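You operate a simulated robot arm through the tools that you are given. There is no shell and no other tool. Be economical: measure what you need, move in short steps, check, and stop when the job is done.

You are at the controls of a simulated robot arm. One attempt, no reset.

Task
Top up the generator's oil to the MAX mark and close it up.
Fine: work with the generator stopped; put the bottle back. Set down upright: oil bottle.

Only the result counts: the job must be done as asked and must still hold three seconds after the hand-in. Knocking over, shifting, dropping, spilling or breaking anything else fails it.

Robot
A 6-joint arm with a two-finger parallel gripper on a trunk, on a base that drives. Base frame: it is fixed to the floor where the robot stands at the start and does not move with it; the origin is under the middle of the robot, x ahead of it, y to its left, z up. Lengths are in m, angles in degrees, forces in N, time in s.
With the tool pointing down near the work surface it reaches from about 0.26 to 0.8 m from the robot's upright axis, wherever it stands. Its first joint turns from -166.0 to 166.0 degrees. Places, roughly: filter latch [0.4, 0.2, 1]; oil bottle [-1.5, 1, 1]; oil cap [0.5, 0.2, 0.9]; side cover [0.4, 0.2, 1]. Payload 3.91 kg.
Tool frame: the origin (TCP) lies between the finger pads and is the grasp point; the fingertips stand 0.03 m ahead of it; z points along the fingers, y is the line along which they close. The gripper opens to 0.11 m. The fingers are 0.02 m wide and 0.01 m thick; the gripper's body (0.048 by 0.112 m) begins 0.055 m behind the TCP.
Orientation is that of the tool frame in the base frame, as a unit quaternion [w, x, y, z]. With the fingers straight down and closing along the base's y, the tool's x points along the base's -x, its y along +y and its z along -z.

Tools
- The arm moves only by the tool drive_tool. Its argument "motion" is a list of rows, each a list of 7 numbers: the shift along the tool's x, y, z in units of 50 mm (1.0 is 50 mm), then the turn, a rotation vector about the tool's x, y, z in units of 8 degrees (1.0 is 8 degrees), then the opening, from 0 (shut) to 1 (fully open). In form: [[tx, ty, tz, wx, wy, wz, fingers], ...]. A call has 1 to 12 rows; each row shifts and turns the commanded pose from where the row before left it, along the tool's axes as they then stand. A call with a number of a shift or a turn outside -1 to 1 is refused whole. Each row takes 0.2 s and may step no farther than 0.05 m and 8.6 degrees from the row before; otherwise, or with a gripper value out of range, the whole call is refused. A pose out of reach is approached as far as the arm can. The call stops where the force on the tool passes 90 N (or 10 N more than at its start, if that is more) or the arm is blocked; 0.2 s more then pass. The fingers move at their own pace (about 0.045 m/s each) and stop on an object; they squeeze with about 44 N. The grip force told is the motor's: it shows also when the fingers shut on nothing. Time passes only in rows, and 0.2 s behind the last, so rows that do not move let the fingers close. It gives the time, the measured TCP pose, the force on the tool (base axes), the opening and the grip force at its end, in the units of the frame above (readings bear some noise), with the torque about the TCP (base axes, N m) and any sound that the robot's microphone picked up, and new pictures: "show" is both (left out), scene, wrist or none.
- Cameras (640 x 400 px; columns grow to the right, rows downward): "scene" is now at [0.0195, 0.1675, 1.356]; the picture's right is [0.20, -0.98, 0.00], its down [-0.55, -0.11, -0.83] and it looks along [0.81, 0.16, -0.56] (base axes); focal length 214 px, centre (320, 200). "wrist" rides on the gripper at [0.077, 0.007, -0.114] in the tool frame; the picture's right is [-0.09, 1.00, 0.00], its down [-0.80, -0.07, -0.59] and it looks along [-0.59, -0.05, 0.80] (tool axes); focal length 270 px, centre (320, 200). There is no depth. A picture from a camera that has moved, and an enlarged one, comes with that camera's place and axes in the base frame and with its lens. The place of the scene camera against the robot may be out by one fixed shift of up to 0.018 m in any direction.
- slide_trunk(by): slides the trunk up (or, below 0, down) by that many m; the arm and the scene camera ride with it, the base frame stays. It gives what a move gives, with no picture.
- drive_base(legs): drives the robot by 1 to 6 legs, each [ahead, turn to the left] in m and degrees, along the robot's own axes; the way and the turn of a leg run together, so that a leg with both is an arc; at most 1.5 m and 180 degrees a leg. The arm and the cameras ride along, it lands a little off, and it stops where it bumps. It gives what a move gives, and a new picture of the scene camera.
- pan_tilt(pan, tilt): turns the head with the scene camera to pan (to the left, within 155 degrees either way) and tilt (down, from -29 to 69), counted from straight ahead of the robot. It gives what a move gives, and a new picture of the scene camera.
- enlarge(camera, box): a new picture of the part [left, top, right, bottom] of that camera's present view, enlarged. It takes no simulated time.
- finish_job(): hands the job in; it is judged then, once.

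Work in short steps. Places have to be worked out from the pictures, the camera data and where the tool is seen: move nearer, look again, correct. Check each grasp and each placing, and mend what went wrong. You have 120 turns and 260 pictures in all, those below and enlarged ones among them. Open the gripper and draw the arm clear of the work before you hand the job in, unless the task says otherwise; then end with one line.

The tools are called after "Request:" as a command line: name --pt "numbers of a row" for each row, then --argument value for the rest, lists and objects as JSON in quotes. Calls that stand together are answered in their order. drive_tool: Moves the arm, as the interface text tells. Its arguments: {"type":"object","properties":{"motion":{"type":"array"},"show":{"type":"string","enum":["both","scene","wrist","none"]}},"required":["motion"]} The other tools are called the same way: slide_trunk (by) slides the trunk up or down; drive_base (legs) drives the base; pan_tilt (pan, tilt) turns the head that bears the scene camera; enlarge (camera, box) takes an enlarged picture of a part of a camera's view; finish_job () hands the job in.

At the start:

```text
t: 0.0
ee_pos: [0.2943, 0.1907, 1.2497]
ee_rot: [0.0, 0.0, 1.0, 0.0]
force: [-0.6, -0.6, 0.6]
wrist_torque: [-0.01, -0.02, 0.0]
width: 0.1103
grip_force: 0.0
trunk travel left (down, up): [-0.29, 0.32]
robot x, y, heading: [-0.0011, -0.0039, 0.2]
head pan, tilt: [11.3, 33.9]
```

scene: 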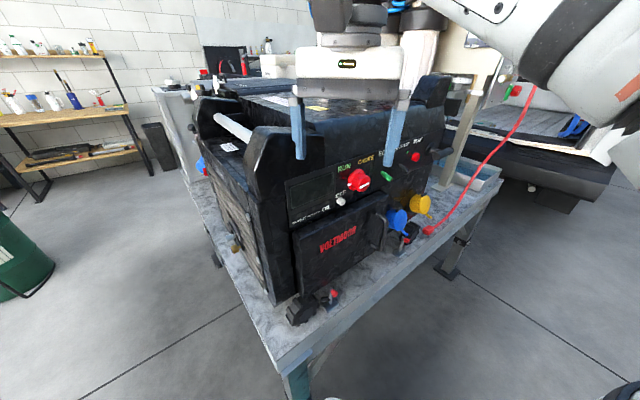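
wrist: 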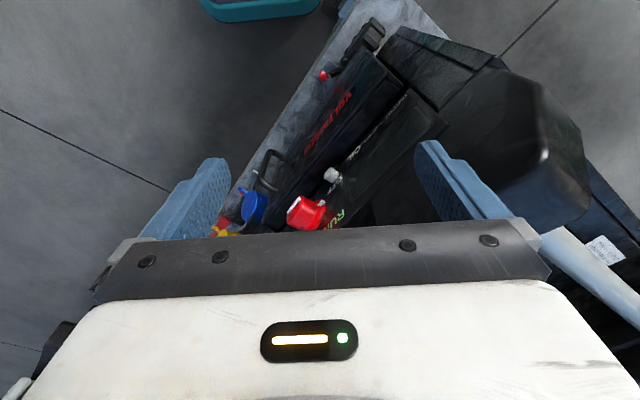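

The generator stands ahead on the bench with its control panel facing me. I'll enlarge the panel to read its labels and look at its state.

Request:
enlarge --camera "scene" --box '[270, 130, 450, 330]'

Request:
enlarge --camera "scene" --box '[0, 20, 260, 220]'

Request:
enlarge --camera "wrist" --box '[200, 0, 460, 240]'

```text
2.00 times, centred on (360, 230) of scene
camera zoom: at [0.0195, 0.1675, 1.356], right [0.2, -0.98, 0.0], down [-0.55, -0.11, -0.83], along [0.81, 0.16, -0.56], focal length 429 px, centre (240, 140)
```

zoom: 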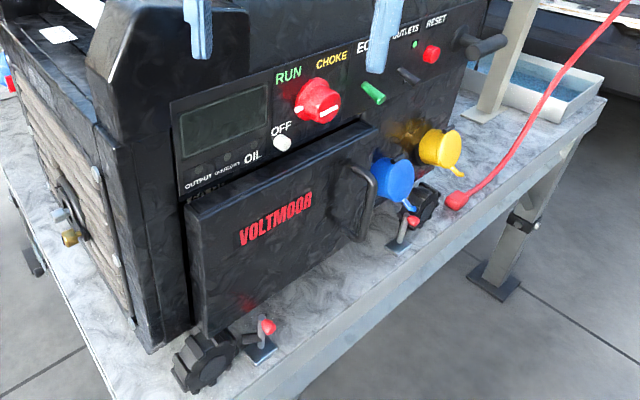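

```text
2.00 times, centred on (130, 120) of scene
camera zoom: at [0.0195, 0.1675, 1.356], right [0.2, -0.98, 0.0], down [-0.55, -0.11, -0.83], along [0.81, 0.16, -0.56], focal length 429 px, centre (700, 360)
```

zoom: 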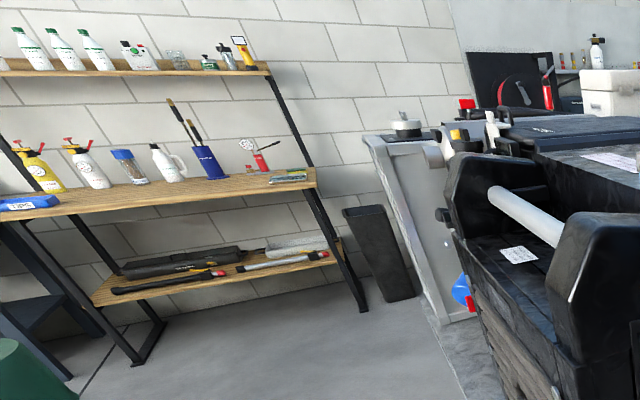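

```text
1.67 times, centred on (330, 120) of wrist
camera zoom: at [0.2184, 0.1968, 1.3637], right [0.09, 1.0, 0.0], down [0.8, -0.07, 0.59], along [0.59, -0.05, -0.8], focal length 450 px, centre (303, 333)
```

zoom: 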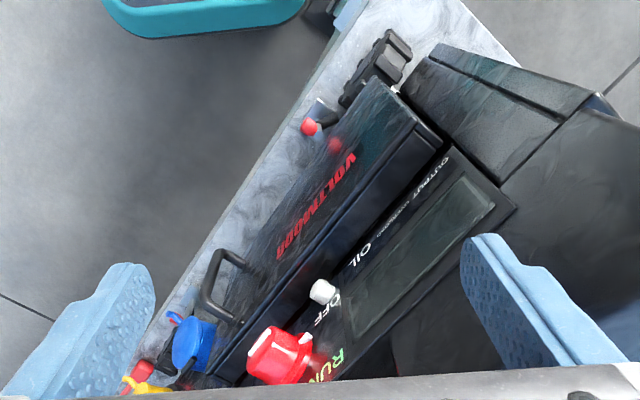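

Next I'll turn the head towards the oil bottle, behind and to the left.

Request:
pan_tilt --pan 146 --tilt 15

```text
t: 2.2
ee_pos: [0.2942, 0.1919, 1.2483]
ee_rot: [0.0, 0.0, 1.0, 0.0]
force: [0.0, 0.4, -0.5]
wrist_torque: [0.0, -0.01, 0.01]
width: 0.1101
grip_force: 0.0
trunk travel left (down, up): [-0.29, 0.32]
robot x, y, heading: [-0.001, -0.0013, -0.1]
head pan, tilt: [146.0, 15.0]
camera scene: at [-0.1449, 0.2024, 1.3863], right [0.56, 0.83, 0.0], down [0.21, -0.14, -0.97], along [-0.8, 0.54, -0.26], focal length 214 px, centre (320, 200)
```

scene: 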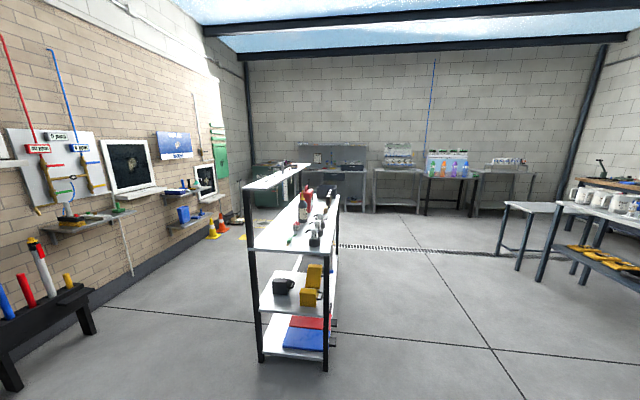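

A shelf rack stands near (-1.5, 1), with a red bottle and others on it. I'll enlarge that part.

Request:
enlarge --camera "scene" --box '[240, 150, 360, 300]'

Request:
enlarge --camera "scene" --box '[280, 175, 345, 250]'

```text
2.67 times, centred on (300, 225) of scene
camera zoom: at [-0.1449, 0.2024, 1.3863], right [0.56, 0.83, 0.0], down [0.21, -0.14, -0.97], along [-0.8, 0.54, -0.26], focal length 572 px, centre (373, 133)
```

zoom: 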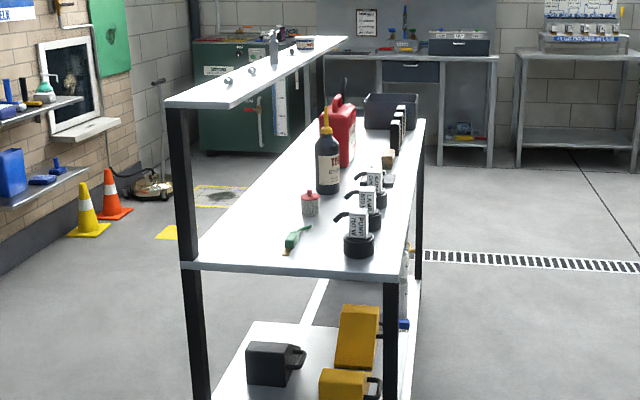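

```text
5.33 times, centred on (312, 212) of scene
camera zoom: at [-0.1449, 0.2024, 1.3863], right [0.56, 0.83, 0.0], down [0.21, -0.14, -0.97], along [-0.8, 0.54, -0.26], focal length 1144 px, centre (360, 133)
```

zoom: 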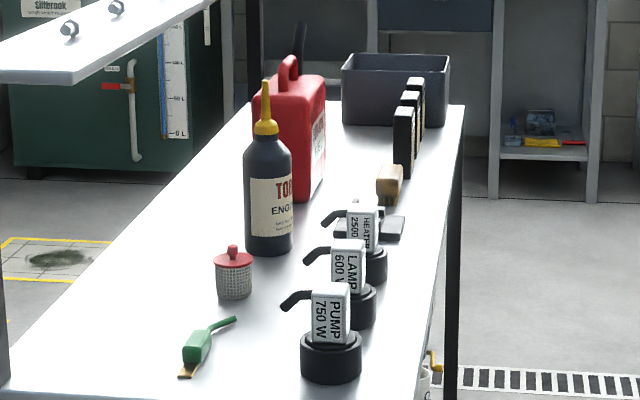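

The bottle is dark with a yellow spout and sits on the middle rack. Next I'll turn the head back and bring the wrist camera round to face the generator panel, which is yawed about 40° from me.

Request:
pan_tilt --pan 15 --tilt 40

Request:
drive_tool --pt "0.15 -0.9 0 0 0 0 1" --pt "0.15 -0.9 0 0 0 0 1" --pt "0.15 -0.9 0 0 0 0 1" --pt "0.15 -0.9 0 0 0 0 1" --pt "0.15 -0.9 0 0 0 0 1" --pt "0.15 -0.9 0 0 0 0 1" --pt "0 0 0 0 0 -1 1" --pt "0 0 0 0 0 -1 1" --pt "0 0 0 0 0 -1 1" --pt "0 0 0 0 0 -1 1" --pt "0 0 0 0 -1 -1 1" --pt "0 0 0 0 -1 0 1"

```text
t: 4.3
ee_pos: [0.295, 0.1913, 1.2497]
ee_rot: [-0.001, 0.0, 1.0, -0.001]
force: [-0.5, -0.4, 0.0]
wrist_torque: [0.0, -0.01, -0.01]
width: 0.1098
grip_force: 0.1
trunk travel left (down, up): [-0.29, 0.32]
robot x, y, heading: [-0.0021, -0.0027, -0.3]
head pan, tilt: [15.0, 40.0]
camera scene: at [0.0146, 0.1722, 1.3467], right [0.26, -0.97, 0.0], down [-0.62, -0.17, -0.77], along [0.74, 0.2, -0.64], focal length 214 px, centre (320, 200)
```

scene: 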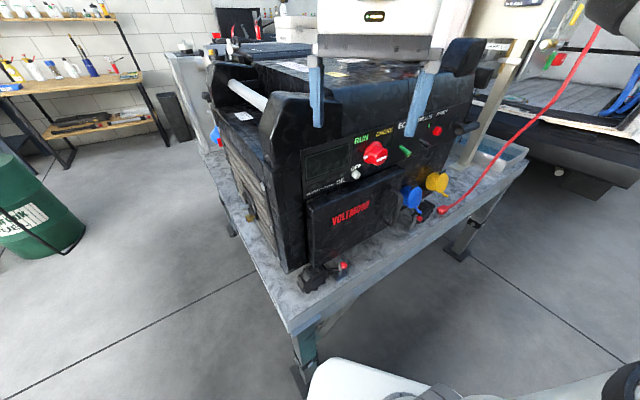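

```text
refused: row 11 steps farther than a row can; nothing moved
```

Combining tilt and yaw in one row exceeded the limit, so I'll split them.

Request:
drive_tool --pt "0.15 -0.9 0 0 0 0 1" --pt "0.15 -0.9 0 0 0 0 1" --pt "0.15 -0.9 0 0 0 0 1" --pt "0.15 -0.9 0 0 0 0 1" --pt "0.15 -0.9 0 0 0 0 1" --pt "0.15 -0.9 0 0 0 -0.5 1" --pt "0 0 0 0 0 -1 1" --pt "0 0 0 0 0 -1 1" --pt "0 0 0 0 0 -1 1" --pt "0 0 0 0 0 -1 1" --pt "0 0 0 0 -1 0 1" --pt "0 0 0 0 -1 0 1"

```text
t: 6.9
ee_pos: [0.2584, -0.0817, 1.2338]
ee_rot: [0.127, -0.306, 0.942, 0.053]
force: [0.1, -0.7, -0.4]
wrist_torque: [0.04, -0.01, 0.03]
width: 0.1101
grip_force: 0.1
out of reach, approached as far as the arm can: row 2, 3, 4
trunk travel left (down, up): [-0.29, 0.32]
robot x, y, heading: [0.0005, -0.0006, -0.1]
head pan, tilt: [15.0, 40.0]
camera scene: at [0.0131, 0.1778, 1.348], right [0.32, -0.95, 0.0], down [-0.6, -0.2, -0.78], along [0.74, 0.25, -0.63], focal length 214 px, centre (320, 200)
camera wrist: at [0.1705, -0.1413, 1.3226], right [-0.52, 0.85, 0.05], down [0.55, 0.29, 0.79], along [0.66, 0.43, -0.62], focal length 270 px, centre (320, 200)
```

scene: 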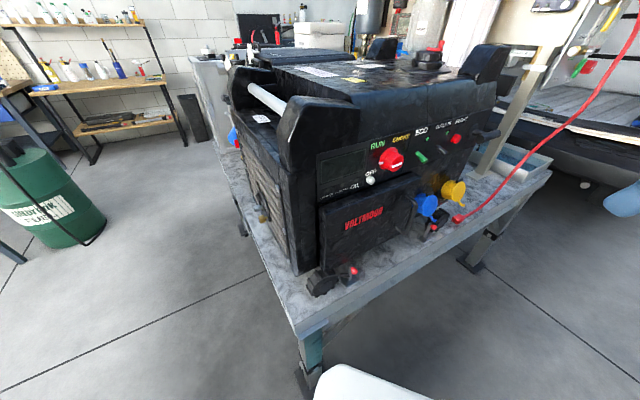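
wrist: 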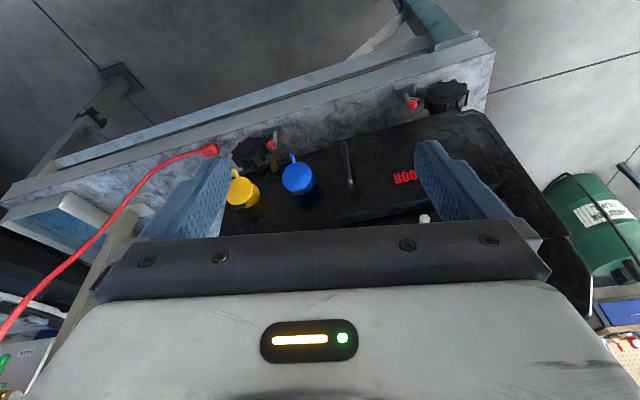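

The scene view is now clear of the arm, so I'll enlarge the panel.

Request:
enlarge --camera "scene" --box '[310, 120, 480, 300]'

Request:
enlarge --camera "scene" --box '[350, 130, 480, 210]'

Request:
enlarge --camera "scene" --box '[220, 60, 320, 270]'

```text
2.22 times, centred on (395, 210) of scene
camera zoom: at [0.0131, 0.1778, 1.348], right [0.32, -0.95, 0.0], down [-0.6, -0.2, -0.78], along [0.74, 0.25, -0.63], focal length 477 px, centre (153, 178)
```

zoom: 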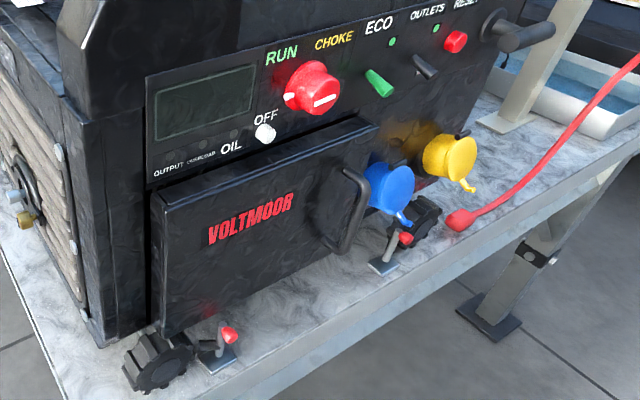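

```text
4.92 times, centred on (415, 170) of scene
camera zoom: at [0.0131, 0.1778, 1.348], right [0.32, -0.95, 0.0], down [-0.6, -0.2, -0.78], along [0.74, 0.25, -0.63], focal length 1056 px, centre (-148, 348)
```

zoom: 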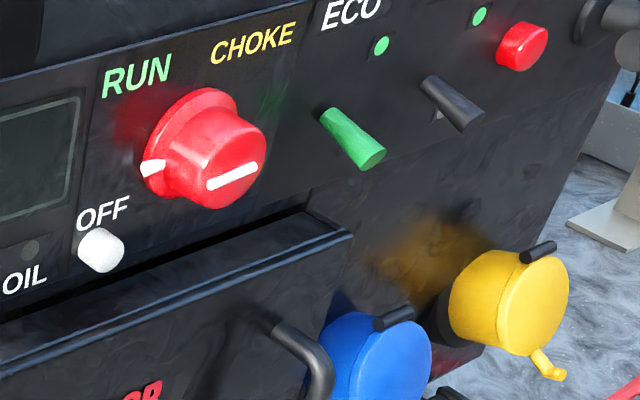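

```text
1.90 times, centred on (270, 165) of scene
camera zoom: at [0.0131, 0.1778, 1.348], right [0.32, -0.95, 0.0], down [-0.6, -0.2, -0.78], along [0.74, 0.25, -0.63], focal length 408 px, centre (415, 267)
```

zoom: 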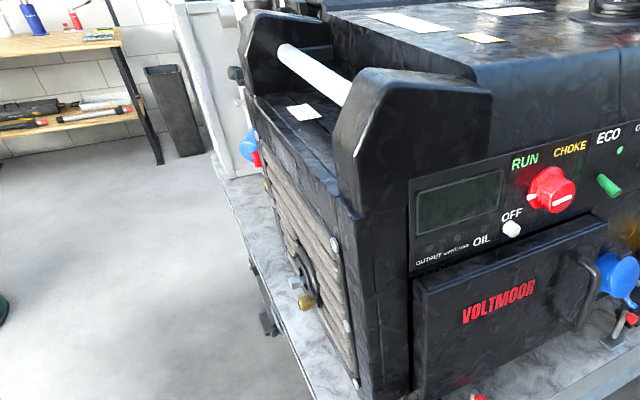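

The display is blank and the pointer seems to be at OFF, but I'll check that from straight ahead. I'll put the base in front of the panel, about 0.75 m away and heading about 40°.

Request:
drive_base --legs '[[-0.1, 0], [0, 79], [-0.31, 0], [0, -39]]'

Request:
pan_tilt --pan 0 --tilt 30

```text
t: 10.8
ee_pos: [0.0507, 0.2284, 1.2359]
ee_rot: [-0.072, 0.819, -0.556, -0.117]
force: [-0.5, 0.3, -1.1]
wrist_torque: [-0.01, -0.02, 0.01]
width: 0.1099
grip_force: 0.0
trunk travel left (down, up): [-0.29, 0.32]
robot x, y, heading: [-0.1088, 0.0061, 66.1]
head pan, tilt: [15.0, 40.0]
stopped in leg 2: the robot was blocked; the commanded pose is now the measured one
camera scene: at [-0.2555, 0.0825, 1.3467], right [0.99, -0.16, 0.0], down [-0.1, -0.64, -0.77], along [0.12, 0.76, -0.64], focal length 214 px, centre (320, 200)
```

scene: 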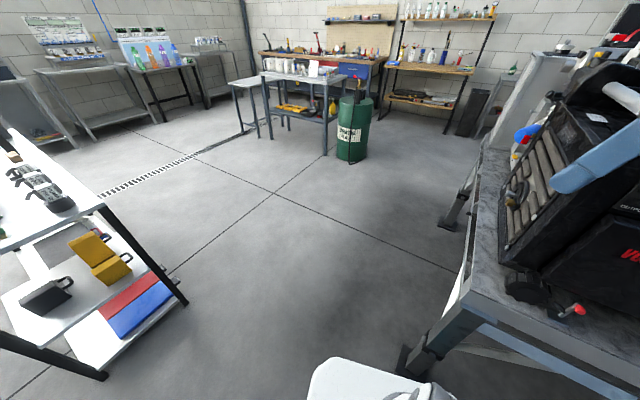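

```text
t: 11.5
ee_pos: [0.0521, 0.2297, 1.2343]
ee_rot: [-0.07, 0.82, -0.555, -0.118]
force: [0.3, 0.3, -0.4]
wrist_torque: [0.01, 0.0, 0.06]
width: 0.1099
grip_force: 0.0
trunk travel left (down, up): [-0.29, 0.32]
robot x, y, heading: [-0.1108, 0.0081, 65.9]
head pan, tilt: [0.0, 30.0]
camera scene: at [-0.2416, 0.0843, 1.3625], right [0.95, -0.3, 0.0], down [-0.15, -0.47, -0.87], along [0.26, 0.83, -0.5], focal length 214 px, centre (320, 200)
```

scene: 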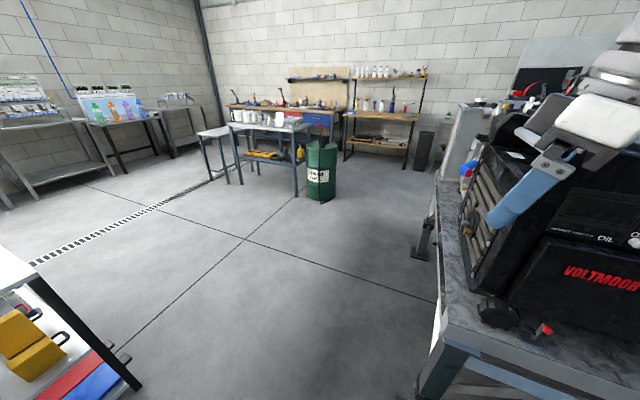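

The base corner bumped the bench. I'll back out along this heading, then turn right to 40°.

Request:
drive_base --legs '[[-0.36, 0], [0, -26]]'

```text
t: 15.2
ee_pos: [-0.0086, -0.1904, 1.2343]
ee_rot: [0.093, -0.672, 0.728, 0.1]
force: [0.1, -0.5, -0.3]
wrist_torque: [0.0, 0.01, 0.01]
width: 0.1099
grip_force: 0.1
trunk travel left (down, up): [-0.29, 0.32]
robot x, y, heading: [-0.2519, -0.3275, 40.1]
head pan, tilt: [0.0, 30.0]
camera scene: at [-0.3325, -0.194, 1.3646], right [0.71, -0.71, 0.0], down [-0.34, -0.34, -0.88], along [0.62, 0.62, -0.48], focal length 214 px, centre (320, 200)
```

scene: 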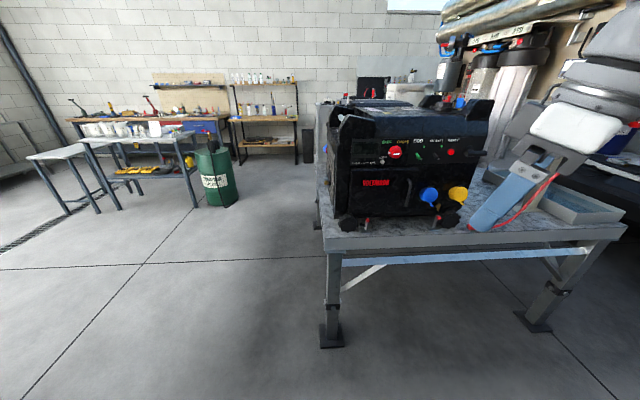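

The generator now faces me squarely. I'll enlarge the panel.

Request:
enlarge --camera "scene" --box '[325, 95, 495, 235]'

Request:
enlarge --camera "scene" --box '[340, 130, 420, 180]'

```text
2.86 times, centred on (410, 165) of scene
camera zoom: at [-0.3325, -0.194, 1.3646], right [0.71, -0.71, 0.0], down [-0.34, -0.34, -0.88], along [0.62, 0.62, -0.48], focal length 613 px, centre (63, 300)
```

zoom: 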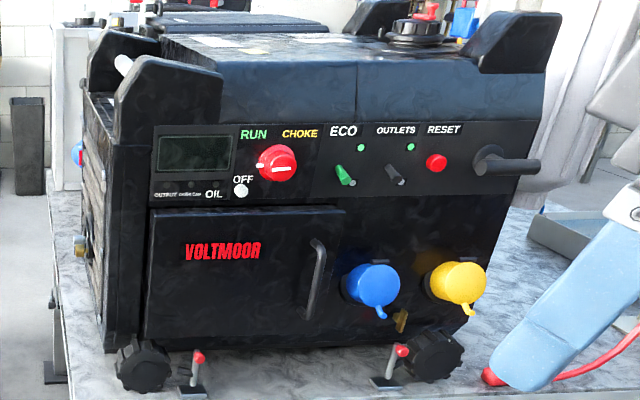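

```text
8.00 times, centred on (380, 155) of scene
camera zoom: at [-0.3325, -0.194, 1.3646], right [0.71, -0.71, 0.0], down [-0.34, -0.34, -0.88], along [0.62, 0.62, -0.48], focal length 1716 px, centre (-160, 560)
```

zoom: 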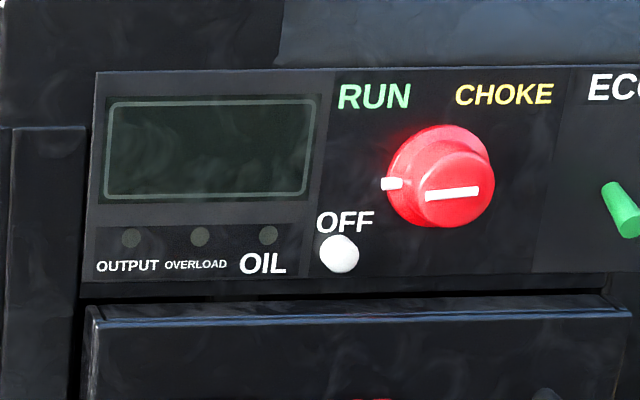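

The pointer sits at OFF and the display is dark. Next I'll bring the tool to horizontal, facing the panel with its x axis up, so the wrist camera can look closely.

Request:
drive_tool --pt "0 0 0 0 1 0 1" --pt "0 0 0 0 1 0 1" --pt "0 0 0 0 0 1 1" --pt "0 0 0 0 0 1 1" --pt "0 0 0 0 0 1 1" --pt "0 0 0 0 0 1 1" --pt "0 0 0 0 0 1 1" --pt "0 0 0 0 0 0.3 1" --pt "0 0 0 0 -1 0 1" --pt "0 0 0 0 -1 0 1" --pt "0 0 0 0 -1 0 1" --pt "0 0 0 0 -1 0 1" --show "none"

Request:
drive_tool --pt "0 0 0 0 -1 0 1" --pt "0 0 0 0 -1 0 1" --pt "0 0 0 0 -1 0 1" --pt "0 0 0 0 -1 0 1" --pt "0 0 0 0 -1 0 1" --pt "0 0 0 0 -1 0 1" --pt "0 0 0 0 -1 0 1" --pt "0 0 0 0 -0.25 0 1"

```text
t: 18.0
ee_pos: [0.0279, -0.1661, 1.2073]
ee_rot: [0.184, -0.381, 0.898, 0.123]
force: [0.0, -0.1, -0.2]
wrist_torque: [0.03, 0.02, -0.02]
width: 0.11
grip_force: 0.0
trunk travel left (down, up): [-0.29, 0.32]
robot x, y, heading: [-0.2512, -0.3226, 40.3]
head pan, tilt: [0.0, 30.0]
stopped in row 12: the arm was blocked; the commanded pose is now the measured one
```

```text
t: 18.7
ee_pos: [0.0449, -0.1167, 1.174]
ee_rot: [0.246, -0.425, 0.842, 0.225]
force: [0.2, 0.8, 0.8]
wrist_torque: [-0.01, 0.0, -0.02]
width: 0.1103
grip_force: 0.2
trunk travel left (down, up): [-0.29, 0.32]
robot x, y, heading: [-0.2508, -0.3236, 40.1]
head pan, tilt: [0.0, 30.0]
stopped in row 3: the arm was blocked; the commanded pose is now the measured one
camera scene: at [-0.3281, -0.2002, 1.362], right [0.65, -0.76, 0.0], down [-0.38, -0.32, -0.87], along [0.66, 0.56, -0.5], focal length 214 px, centre (320, 200)
camera wrist: at [-0.0256, -0.2264, 1.2173], right [-0.78, 0.59, 0.22], down [0.34, 0.1, 0.94], along [0.53, 0.8, -0.28], focal length 270 px, centre (320, 200)
```

scene: 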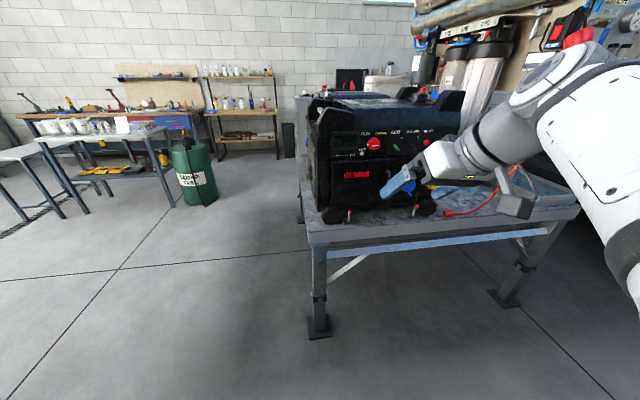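
wrist: 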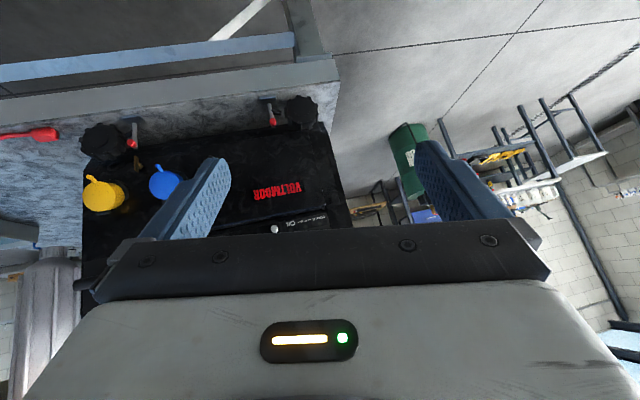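

The arm folded up against the body and blocked. I'll reach out in front of the cover and settle for a 45° tilt, which makes the wrist camera look about horizontally.

Request:
drive_tool --pt "-0.09 -0.656 0.664 0 0 0 1" --pt "-0.09 -0.656 0.664 0 0 0 1" --pt "-0.09 -0.656 0.664 0 0 0 1" --pt "-0.09 -0.656 0.664 0 0 0 1" --pt "-0.09 -0.656 0.664 0 0 0 1" --pt "0 0 0 0.83 -0.38 -0.07 1" --pt "0 0 0 0.83 -0.38 -0.07 1"

```text
t: 20.3
ee_pos: [0.2288, -0.0916, 1.0332]
ee_rot: [0.341, -0.389, 0.843, 0.146]
force: [-0.8, -1.1, -0.5]
wrist_torque: [-0.01, 0.01, 0.05]
width: 0.1099
grip_force: 0.1
trunk travel left (down, up): [-0.29, 0.32]
robot x, y, heading: [-0.2477, -0.324, 40.2]
head pan, tilt: [0.0, 30.0]
camera scene: at [-0.3282, -0.2002, 1.3621], right [0.65, -0.76, 0.0], down [-0.38, -0.32, -0.87], along [0.66, 0.56, -0.5], focal length 214 px, centre (320, 200)
camera wrist: at [0.1349, -0.1902, 1.0618], right [-0.71, 0.7, 0.04], down [0.15, 0.1, 0.98], along [0.69, 0.71, -0.17], focal length 270 px, centre (320, 200)
```

scene: 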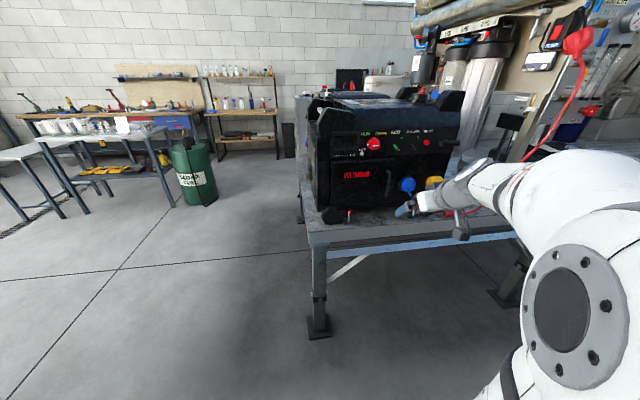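
wrist: 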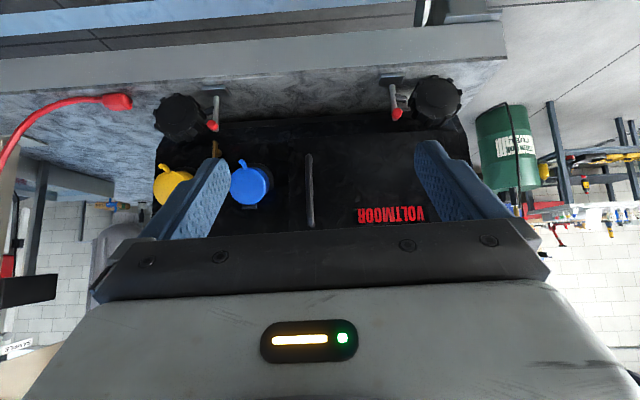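

Triangulating puts the handle near (0.43, 0.09, 0.98), about 0.1 m tall. I'll move to about 6 cm in front of it with the gripper half open.

Request:
drive_tool --pt "-0.47 -0.1 0.71 0 0 0 0.5" --pt "-0.47 -0.1 0.71 0 0 0 0.5" --pt "-0.47 -0.1 0.71 0 0 0 0.5" --pt "-0.47 -0.1 0.71 0 0 0 0.5" --pt "-0.47 -0.1 0.71 0 0 0 0.5"

Request:
enlarge --camera "scene" --box '[300, 80, 480, 230]'

```text
t: 21.5
ee_pos: [0.3845, 0.0489, 0.9858]
ee_rot: [0.341, -0.39, 0.843, 0.146]
force: [-0.8, -0.4, -0.6]
wrist_torque: [0.02, 0.0, -0.03]
width: 0.055
grip_force: 0.1
trunk travel left (down, up): [-0.29, 0.32]
robot x, y, heading: [-0.2523, -0.3237, 40.4]
head pan, tilt: [0.0, 30.0]
camera scene: at [-0.3278, -0.1999, 1.3621], right [0.65, -0.76, 0.0], down [-0.38, -0.32, -0.87], along [0.66, 0.56, -0.5], focal length 214 px, centre (320, 200)
camera wrist: at [0.2915, -0.0495, 1.0147], right [-0.71, 0.7, 0.04], down [0.15, 0.1, 0.98], along [0.69, 0.71, -0.17], focal length 270 px, centre (320, 200)
```

scene: 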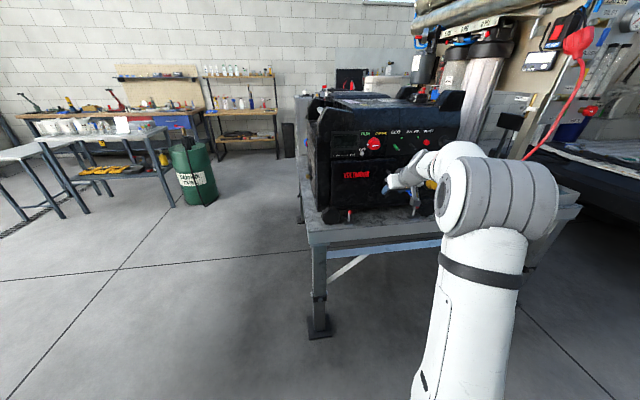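
wrist: 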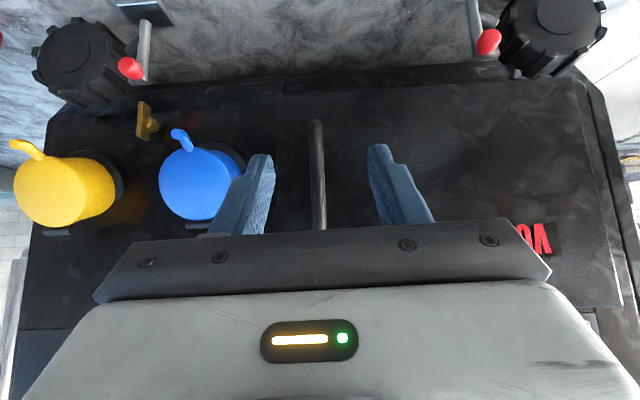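

```text
2.67 times, centred on (390, 155) of scene
camera zoom: at [-0.3278, -0.1999, 1.3621], right [0.65, -0.76, 0.0], down [-0.38, -0.32, -0.87], along [0.66, 0.56, -0.5], focal length 572 px, centre (133, 320)
```

zoom: 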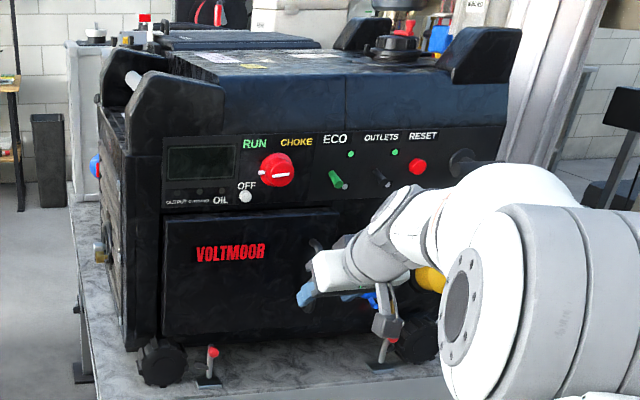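

The handle sits centred between the fingers. I'll advance the last 6 cm and close on it.

Request:
drive_tool --pt "-0.43 -0.05 0.41 0 0 0 0.5" --pt "-0.43 -0.05 0.41 0 0 0 0.5" --show "wrist"

```text
t: 22.1
ee_pos: [0.4263, 0.0902, 0.9845]
ee_rot: [0.341, -0.389, 0.843, 0.146]
force: [1.1, -0.5, 0.9]
wrist_torque: [-0.06, 0.04, 0.01]
width: 0.0549
grip_force: 0.1
trunk travel left (down, up): [-0.29, 0.32]
robot x, y, heading: [-0.2498, -0.3233, 39.9]
head pan, tilt: [0.0, 30.0]
camera wrist: at [0.3336, -0.008, 1.0147], right [-0.71, 0.7, 0.04], down [0.15, 0.1, 0.98], along [0.69, 0.71, -0.17], focal length 270 px, centre (320, 200)
```

wrist: 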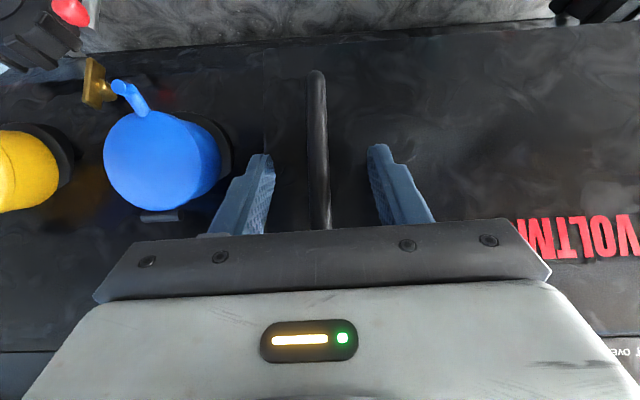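

The bar appears to be at or slightly behind the TCP depth, so I'll close the fingers here.

Request:
drive_tool --pt "0 0 0 0 0 0 0" --pt "0 0 0 0 0 0 0" --pt "0 0 0 0 0 0 0" --pt "0 0 0 0 0 0 0" --pt "0 0 0 0 0 0 0" --show "wrist"

```text
t: 23.3
ee_pos: [0.4267, 0.0888, 0.9861]
ee_rot: [0.34, -0.389, 0.843, 0.146]
force: [0.6, 0.2, 0.7]
wrist_torque: [0.86, 0.83, -0.04]
width: 0.0109
grip_force: 44.7
trunk travel left (down, up): [-0.29, 0.32]
robot x, y, heading: [-0.2541, -0.3235, 40.3]
head pan, tilt: [0.0, 30.0]
camera wrist: at [0.3336, -0.008, 1.0145], right [-0.71, 0.7, 0.04], down [0.15, 0.09, 0.98], along [0.69, 0.71, -0.17], focal length 270 px, centre (320, 200)
```

wrist: 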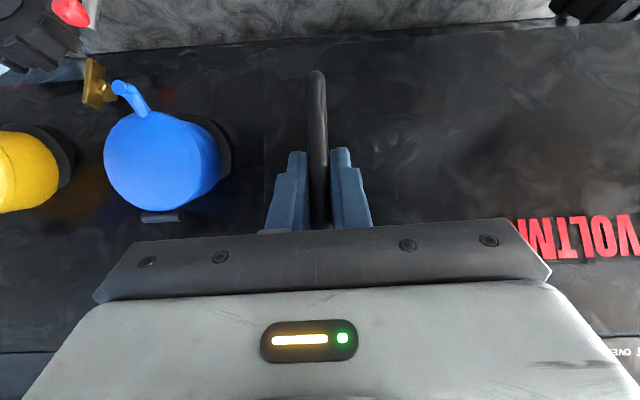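

The handle is gripped at 11 mm. I'll pull straight out by 2 cm and watch the force.

Request:
drive_tool --pt "0.15 0.01 -0.14 0 0 0 0" --pt "0.15 0.01 -0.14 0 0 0 0" --show "wrist"

Request:
enlarge --camera "scene" --box '[320, 110, 440, 220]'

```text
t: 23.9
ee_pos: [0.4102, 0.0766, 0.9854]
ee_rot: [0.341, -0.391, 0.842, 0.147]
force: [-8.7, 11.4, 1.0]
wrist_torque: [0.96, 0.66, -0.02]
width: 0.0111
grip_force: 44.8
trunk travel left (down, up): [-0.29, 0.32]
robot x, y, heading: [-0.2507, -0.3237, 40.3]
head pan, tilt: [0.0, 30.0]
camera wrist: at [0.3177, -0.0211, 1.0146], right [-0.71, 0.7, 0.04], down [0.15, 0.1, 0.98], along [0.68, 0.71, -0.18], focal length 270 px, centre (320, 200)
```

wrist: 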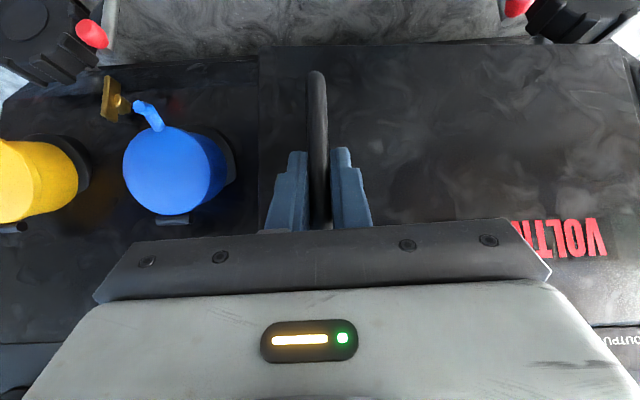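

```text
3.64 times, centred on (380, 165) of scene
camera zoom: at [-0.3288, -0.1986, 1.3619], right [0.65, -0.76, 0.0], down [-0.38, -0.32, -0.87], along [0.66, 0.56, -0.5], focal length 780 px, centre (102, 327)
```

zoom: 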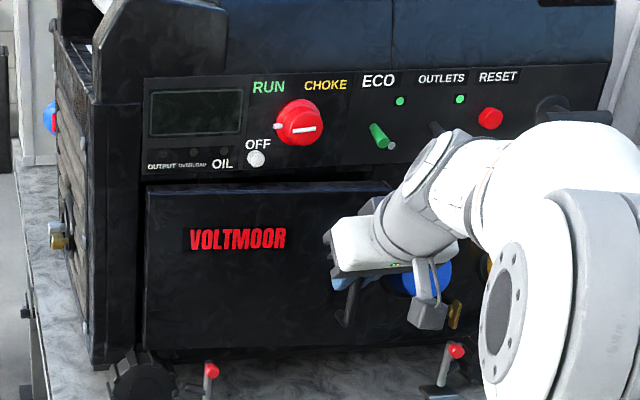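

The cover swings on a left-hand hinge, about 0.23 m from the handle. I'll swing it open along that arc for 40°, turning the tool with it.

Request:
drive_tool --pt "0.44 0.25 -0.42 0.69 0.02 0.72 0" --pt "0.44 0.25 -0.42 0.69 0.02 0.72 0" --pt "0.44 0.25 -0.42 0.69 0.02 0.72 0" --show "none"

Request:
drive_tool --pt "0.44 0.25 -0.42 0.69 0.02 0.72 0" --pt "0.44 0.25 -0.42 0.69 0.02 0.72 0"

```text
t: 24.7
ee_pos: [0.3198, 0.038, 0.9866]
ee_rot: [0.365, -0.205, 0.905, 0.072]
force: [2.9, -20.5, 11.8]
wrist_torque: [0.6, 1.49, 0.12]
width: 0.011
grip_force: 45.2
trunk travel left (down, up): [-0.29, 0.32]
robot x, y, heading: [-0.2494, -0.3229, 40.2]
head pan, tilt: [0.0, 30.0]
```

```text
t: 25.3
ee_pos: [0.2537, 0.0368, 0.9856]
ee_rot: [0.37, -0.076, 0.926, 0.019]
force: [-5.1, -46.0, 9.7]
wrist_torque: [1.17, 0.82, 0.03]
width: 0.011
grip_force: 44.3
trunk travel left (down, up): [-0.29, 0.32]
robot x, y, heading: [-0.2543, -0.3242, 39.9]
head pan, tilt: [0.0, 30.0]
camera scene: at [-0.3294, -0.2069, 1.3627], right [0.65, -0.76, 0.0], down [-0.38, -0.32, -0.87], along [0.66, 0.56, -0.5], focal length 214 px, centre (320, 200)
camera wrist: at [0.1195, 0.0216, 1.0146], right [-0.09, 0.99, 0.04], down [0.18, -0.02, 0.98], along [0.98, 0.1, -0.17], focal length 270 px, centre (320, 200)
```

scene: 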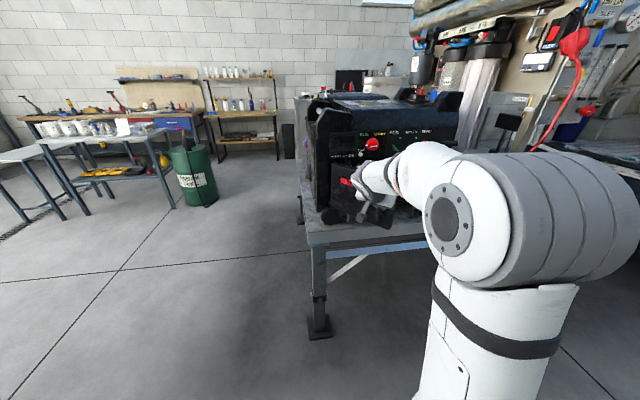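
wrist: 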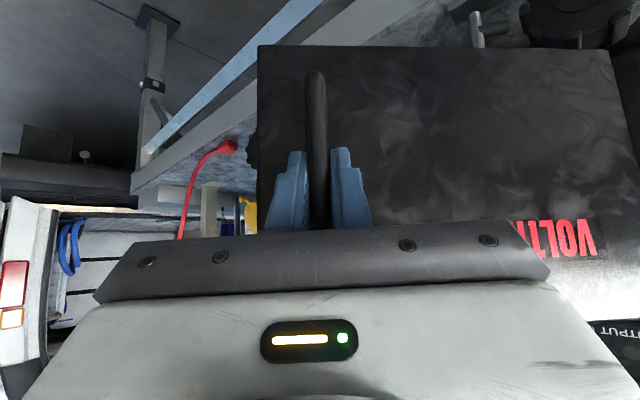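

The cover is about 45° open, with a side load of 46 N on the handle. I'll nudge 5 mm in -y to find out which way relieves it.

Request:
drive_tool --pt "0.01 -0.1 -0.01 0 0 0 0" --show "none"

```text
t: 25.7
ee_pos: [0.2526, 0.0364, 0.9861]
ee_rot: [0.371, -0.078, 0.925, 0.021]
force: [-2.5, -27.9, 8.7]
wrist_torque: [1.09, 0.97, -0.15]
width: 0.0109
grip_force: 45.3
trunk travel left (down, up): [-0.29, 0.32]
robot x, y, heading: [-0.248, -0.3235, 40.2]
head pan, tilt: [0.0, 30.0]
```

Measured positions fit a hinge at (0.283, 0.251) with radius 0.217. I'll keep swinging on that circle, turning the tool by half the angle.

Request:
drive_tool --pt "0.412 0.05 -0.392 0.345 0.01 0.36 0" --pt "0.4 0.24 -0.38 0.345 0.01 0.36 0" --pt "0.387 0.28 -0.369 0.345 0.01 0.36 0" --pt "0.372 0.316 -0.354 0.345 0.01 0.36 0" --show "scene"

```text
t: 26.7
ee_pos: [0.1457, 0.0761, 0.9851]
ee_rot: [0.372, 0.05, 0.926, -0.031]
force: [2.6, 5.1, 20.7]
wrist_torque: [1.08, -0.84, 0.12]
width: 0.0113
grip_force: 45.0
trunk travel left (down, up): [-0.29, 0.32]
robot x, y, heading: [-0.251, -0.3236, 40.1]
head pan, tilt: [0.0, 30.0]
camera scene: at [-0.3288, -0.2008, 1.3623], right [0.65, -0.76, 0.0], down [-0.38, -0.32, -0.87], along [0.66, 0.56, -0.5], focal length 214 px, centre (320, 200)
```

scene: 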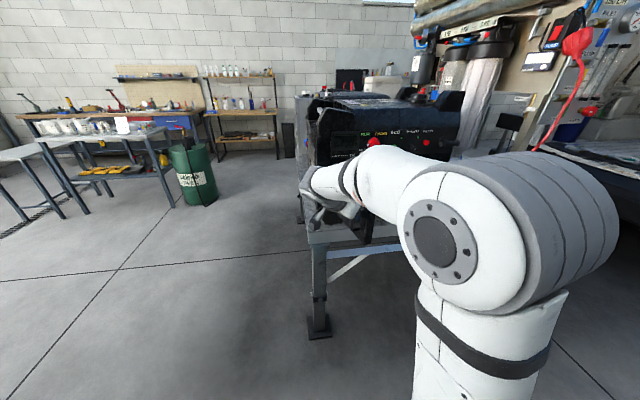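

The load is low now and the cover is about 80° open. I'll continue past 100°.

Request:
drive_tool --pt "0.356 0.352 -0.338 0.345 0.01 0.36 0" --pt "0.337 0.385 -0.321 0.345 0.01 0.36 0" --pt "0.317 0.416 -0.301 0.345 0.01 0.36 0" --show "both"

```text
t: 27.5
ee_pos: [0.0823, 0.1428, 0.9845]
ee_rot: [0.365, 0.147, 0.916, -0.071]
force: [-27.6, -16.6, 20.8]
wrist_torque: [0.83, -1.03, -0.07]
width: 0.0111
grip_force: 44.9
trunk travel left (down, up): [-0.29, 0.32]
robot x, y, heading: [-0.2499, -0.3256, 40.0]
head pan, tilt: [0.0, 30.0]
camera scene: at [-0.3329, -0.2042, 1.3622], right [0.65, -0.76, 0.0], down [-0.38, -0.32, -0.87], along [0.66, 0.56, -0.5], focal length 214 px, centre (320, 200)
camera wrist: at [-0.0425, 0.1925, 1.0129], right [0.38, 0.92, 0.04], down [0.14, -0.1, 0.98], along [0.91, -0.37, -0.17], focal length 270 px, centre (320, 200)
```

scene: 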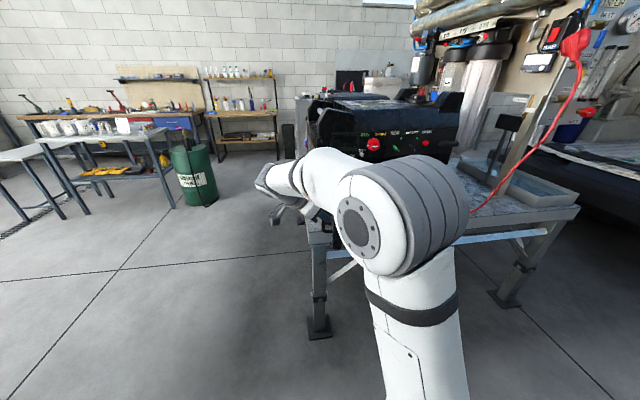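
wrist: 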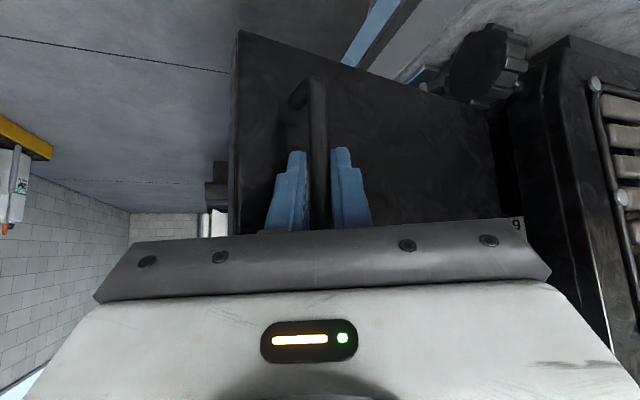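

The cover is open about 103°. I'll release the handle and back straight out along the fingers.

Request:
drive_tool --pt "0 0 0 0 0 0 0.5" --pt "0 0 0 0 0 0 0.5" --pt "0 0 0 0 0 0 0.5" --pt "0.4 0 -0.6 0 0 0 0.5" --pt "0.4 0 -0.6 0 0 0 0.5" --pt "0.4 0 -0.6 0 0 0 0.5" --show "both"

```text
t: 28.9
ee_pos: [-0.0129, 0.1817, 1.007]
ee_rot: [0.365, 0.146, 0.917, -0.071]
force: [0.0, 0.4, -0.5]
wrist_torque: [-0.01, 0.04, -0.01]
width: 0.0549
grip_force: 0.0
trunk travel left (down, up): [-0.29, 0.32]
robot x, y, heading: [-0.2499, -0.3249, 40.3]
head pan, tilt: [0.0, 30.0]
camera scene: at [-0.3279, -0.2, 1.3621], right [0.65, -0.76, 0.0], down [-0.38, -0.32, -0.87], along [0.66, 0.56, -0.5], focal length 214 px, centre (320, 200)
camera wrist: at [-0.1372, 0.2293, 1.0349], right [0.38, 0.92, 0.04], down [0.15, -0.1, 0.98], along [0.91, -0.37, -0.17], focal length 270 px, centre (320, 200)
```

scene: 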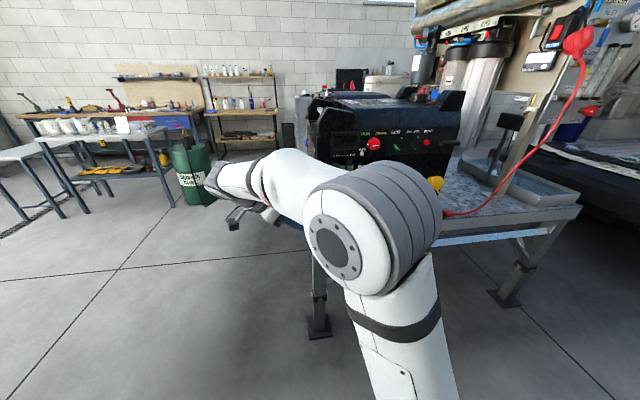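
wrist: 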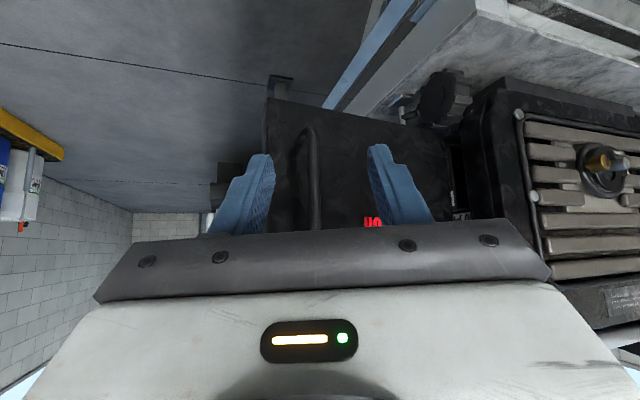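

The cover stays open. I'll lift the arm clear and bring it back to the front to look into the compartment.

Request:
drive_tool --pt "-0.69 0 -0.72 0 0 0 0.5" --pt "-0.69 0 -0.72 0 0 0 0.5" --pt "-0.69 0 -0.72 0 0 0 0.5" --pt "-0.69 0 -0.72 0 0 0 0.5" --pt "-0.466 -0.68 0.443 0 0 0 0.5" --pt "-0.466 -0.68 0.443 0 0 0 0.5" --pt "-0.466 -0.68 0.443 0 0 0 0.5" --pt "-0.466 -0.68 0.443 0 0 0 0.5" --pt "-0.466 -0.68 0.443 0 0 0 0.5" --pt "-0.466 -0.68 0.443 0 0 0 0.5" --pt "-0.466 -0.68 0.443 0 0 0 0.5" --show "none"

Request:
drive_tool --pt "0 0 0 -0.69 -0.02 -0.72 1" --pt "0 0 0 -0.69 -0.02 -0.72 1" --pt "0 0 0 -0.69 -0.02 -0.72 1" --pt "0 0 0 -0.69 -0.02 -0.72 1" --pt "0 0 0 -0.69 -0.02 -0.72 1" --pt "0 0 0 -0.69 -0.02 -0.72 1" --pt "0 0 0 -0.69 -0.02 -0.72 1"

```text
t: 31.3
ee_pos: [0.1259, -0.1123, 1.2104]
ee_rot: [0.365, 0.145, 0.917, -0.071]
force: [0.2, 0.9, 0.0]
wrist_torque: [-0.02, 0.0, 0.0]
width: 0.0548
grip_force: 0.0
trunk travel left (down, up): [-0.29, 0.32]
robot x, y, heading: [-0.2502, -0.3239, 40.4]
head pan, tilt: [0.0, 30.0]
```

```text
t: 32.9
ee_pos: [0.1257, -0.1132, 1.2107]
ee_rot: [0.355, -0.3, 0.879, 0.11]
force: [0.0, 0.2, -0.1]
wrist_torque: [-0.01, 0.0, 0.01]
width: 0.1098
grip_force: 0.0
trunk travel left (down, up): [-0.29, 0.32]
robot x, y, heading: [-0.2524, -0.3216, 40.3]
head pan, tilt: [0.0, 30.0]
camera scene: at [-0.328, -0.2001, 1.3621], right [0.65, -0.76, 0.0], down [-0.38, -0.32, -0.87], along [0.66, 0.56, -0.5], focal length 214 px, centre (320, 200)
camera wrist: at [0.0152, -0.1893, 1.24], right [-0.55, 0.83, 0.04], down [0.17, 0.06, 0.98], along [0.82, 0.55, -0.17], focal length 270 px, centre (320, 200)
```

scene: 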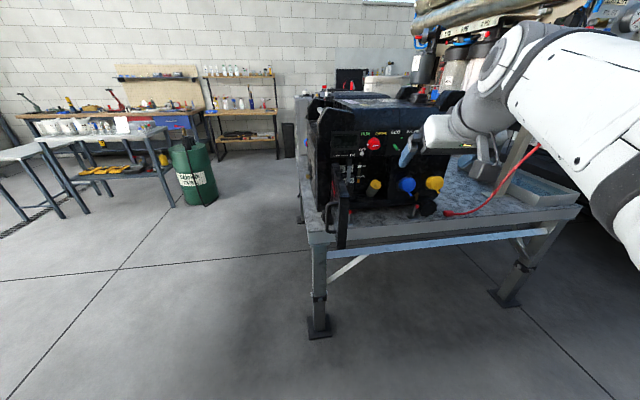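
wrist: 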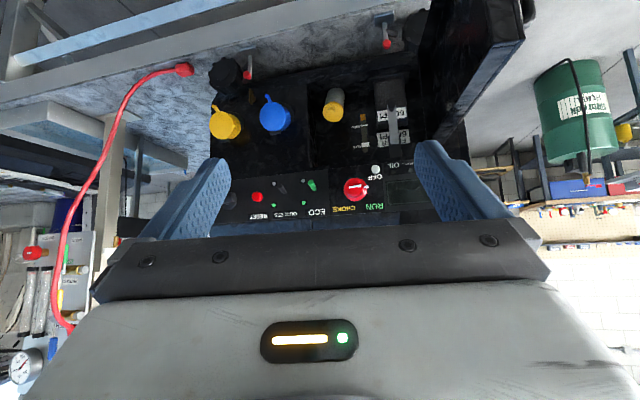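

The compartment is open and shows a yellow oil cap and two gauge labels. I'll enlarge both views.

Request:
enlarge --camera "wrist" --box '[300, 60, 440, 210]'

Request:
enlarge --camera "scene" --box '[315, 120, 435, 230]'

```text
2.67 times, centred on (370, 135) of wrist
camera zoom: at [0.0152, -0.1893, 1.24], right [-0.55, 0.83, 0.04], down [0.17, 0.06, 0.98], along [0.82, 0.55, -0.17], focal length 721 px, centre (187, 373)
```

zoom: 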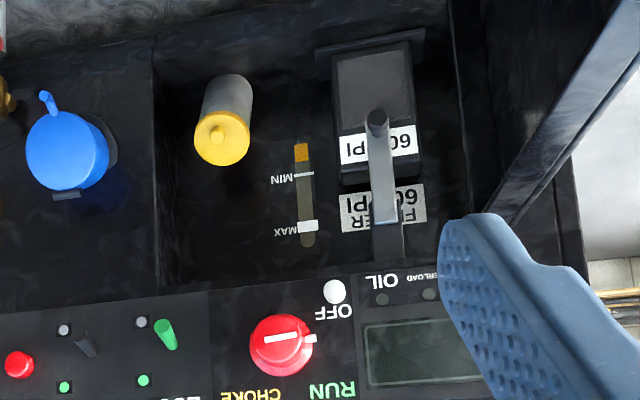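

```text
3.64 times, centred on (375, 175) of scene
camera zoom: at [-0.328, -0.2001, 1.3621], right [0.65, -0.76, 0.0], down [-0.38, -0.32, -0.87], along [0.66, 0.56, -0.5], focal length 780 px, centre (120, 291)
```

zoom: 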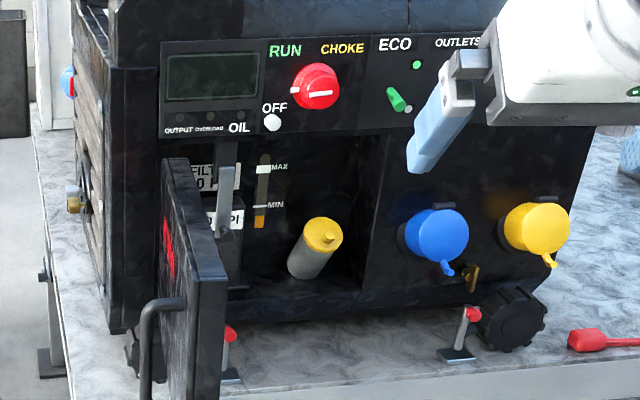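

The oil sits below MIN in the sight gauge. The yellow cap is on an inclined neck at about (0.459, 0.155, 0.95), and its axis leans about 33° towards me. I'll line the tool up with that axis 12 cm off.

Request:
drive_tool --pt "-0.38 0.025 0.91 0 0 0 0.8" --pt "-0.38 0.025 0.91 0 0 0 0.8" --pt "-0.38 0.025 0.91 0 0 0 0.8" --pt "-0.38 0.025 0.91 0 0 0 0.8" --pt "-0.38 0.025 0.91 0 0 0 0.8" --pt "-0.38 0.025 0.91 0 0 0 0.8" --pt "-0.38 0.025 0.91 0 0 0 0.8" --pt "-0.38 0.025 0.91 0 0 0 0.8" --pt "0 0 0 -0.69 -0.02 -0.72 0.8" --pt "0 0 0 -0.17 0 -0.18 0.8" --pt "0 0 0 0 0.75 0 0.8" --pt "0 0 0 0 0.75 0 0.8"

```text
t: 35.5
ee_pos: [0.4099, 0.1097, 1.0516]
ee_rot: [0.252, -0.388, 0.881, 0.099]
force: [-0.1, 0.4, 0.7]
wrist_torque: [0.02, 0.02, -0.02]
width: 0.0881
grip_force: 0.1
trunk travel left (down, up): [-0.29, 0.32]
robot x, y, heading: [-0.2486, -0.3242, 40.3]
head pan, tilt: [0.0, 30.0]
camera scene: at [-0.3277, -0.1998, 1.3621], right [0.65, -0.76, 0.0], down [-0.38, -0.32, -0.87], along [0.66, 0.56, -0.5], focal length 214 px, centre (320, 200)
camera wrist: at [0.3202, 0.0229, 1.1084], right [-0.68, 0.73, 0.03], down [0.29, 0.24, 0.93], along [0.67, 0.64, -0.38], focal length 270 px, centre (320, 200)
```

scene: 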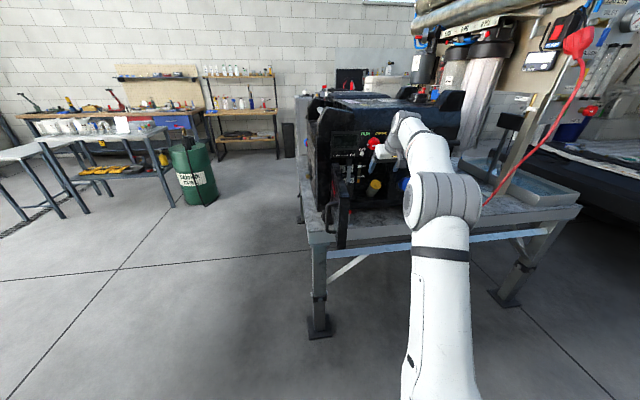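
wrist: 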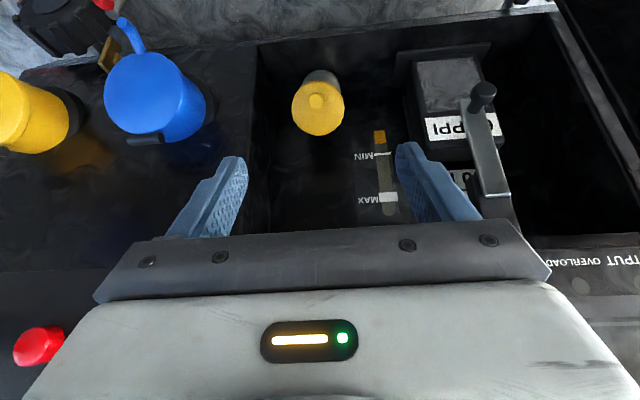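

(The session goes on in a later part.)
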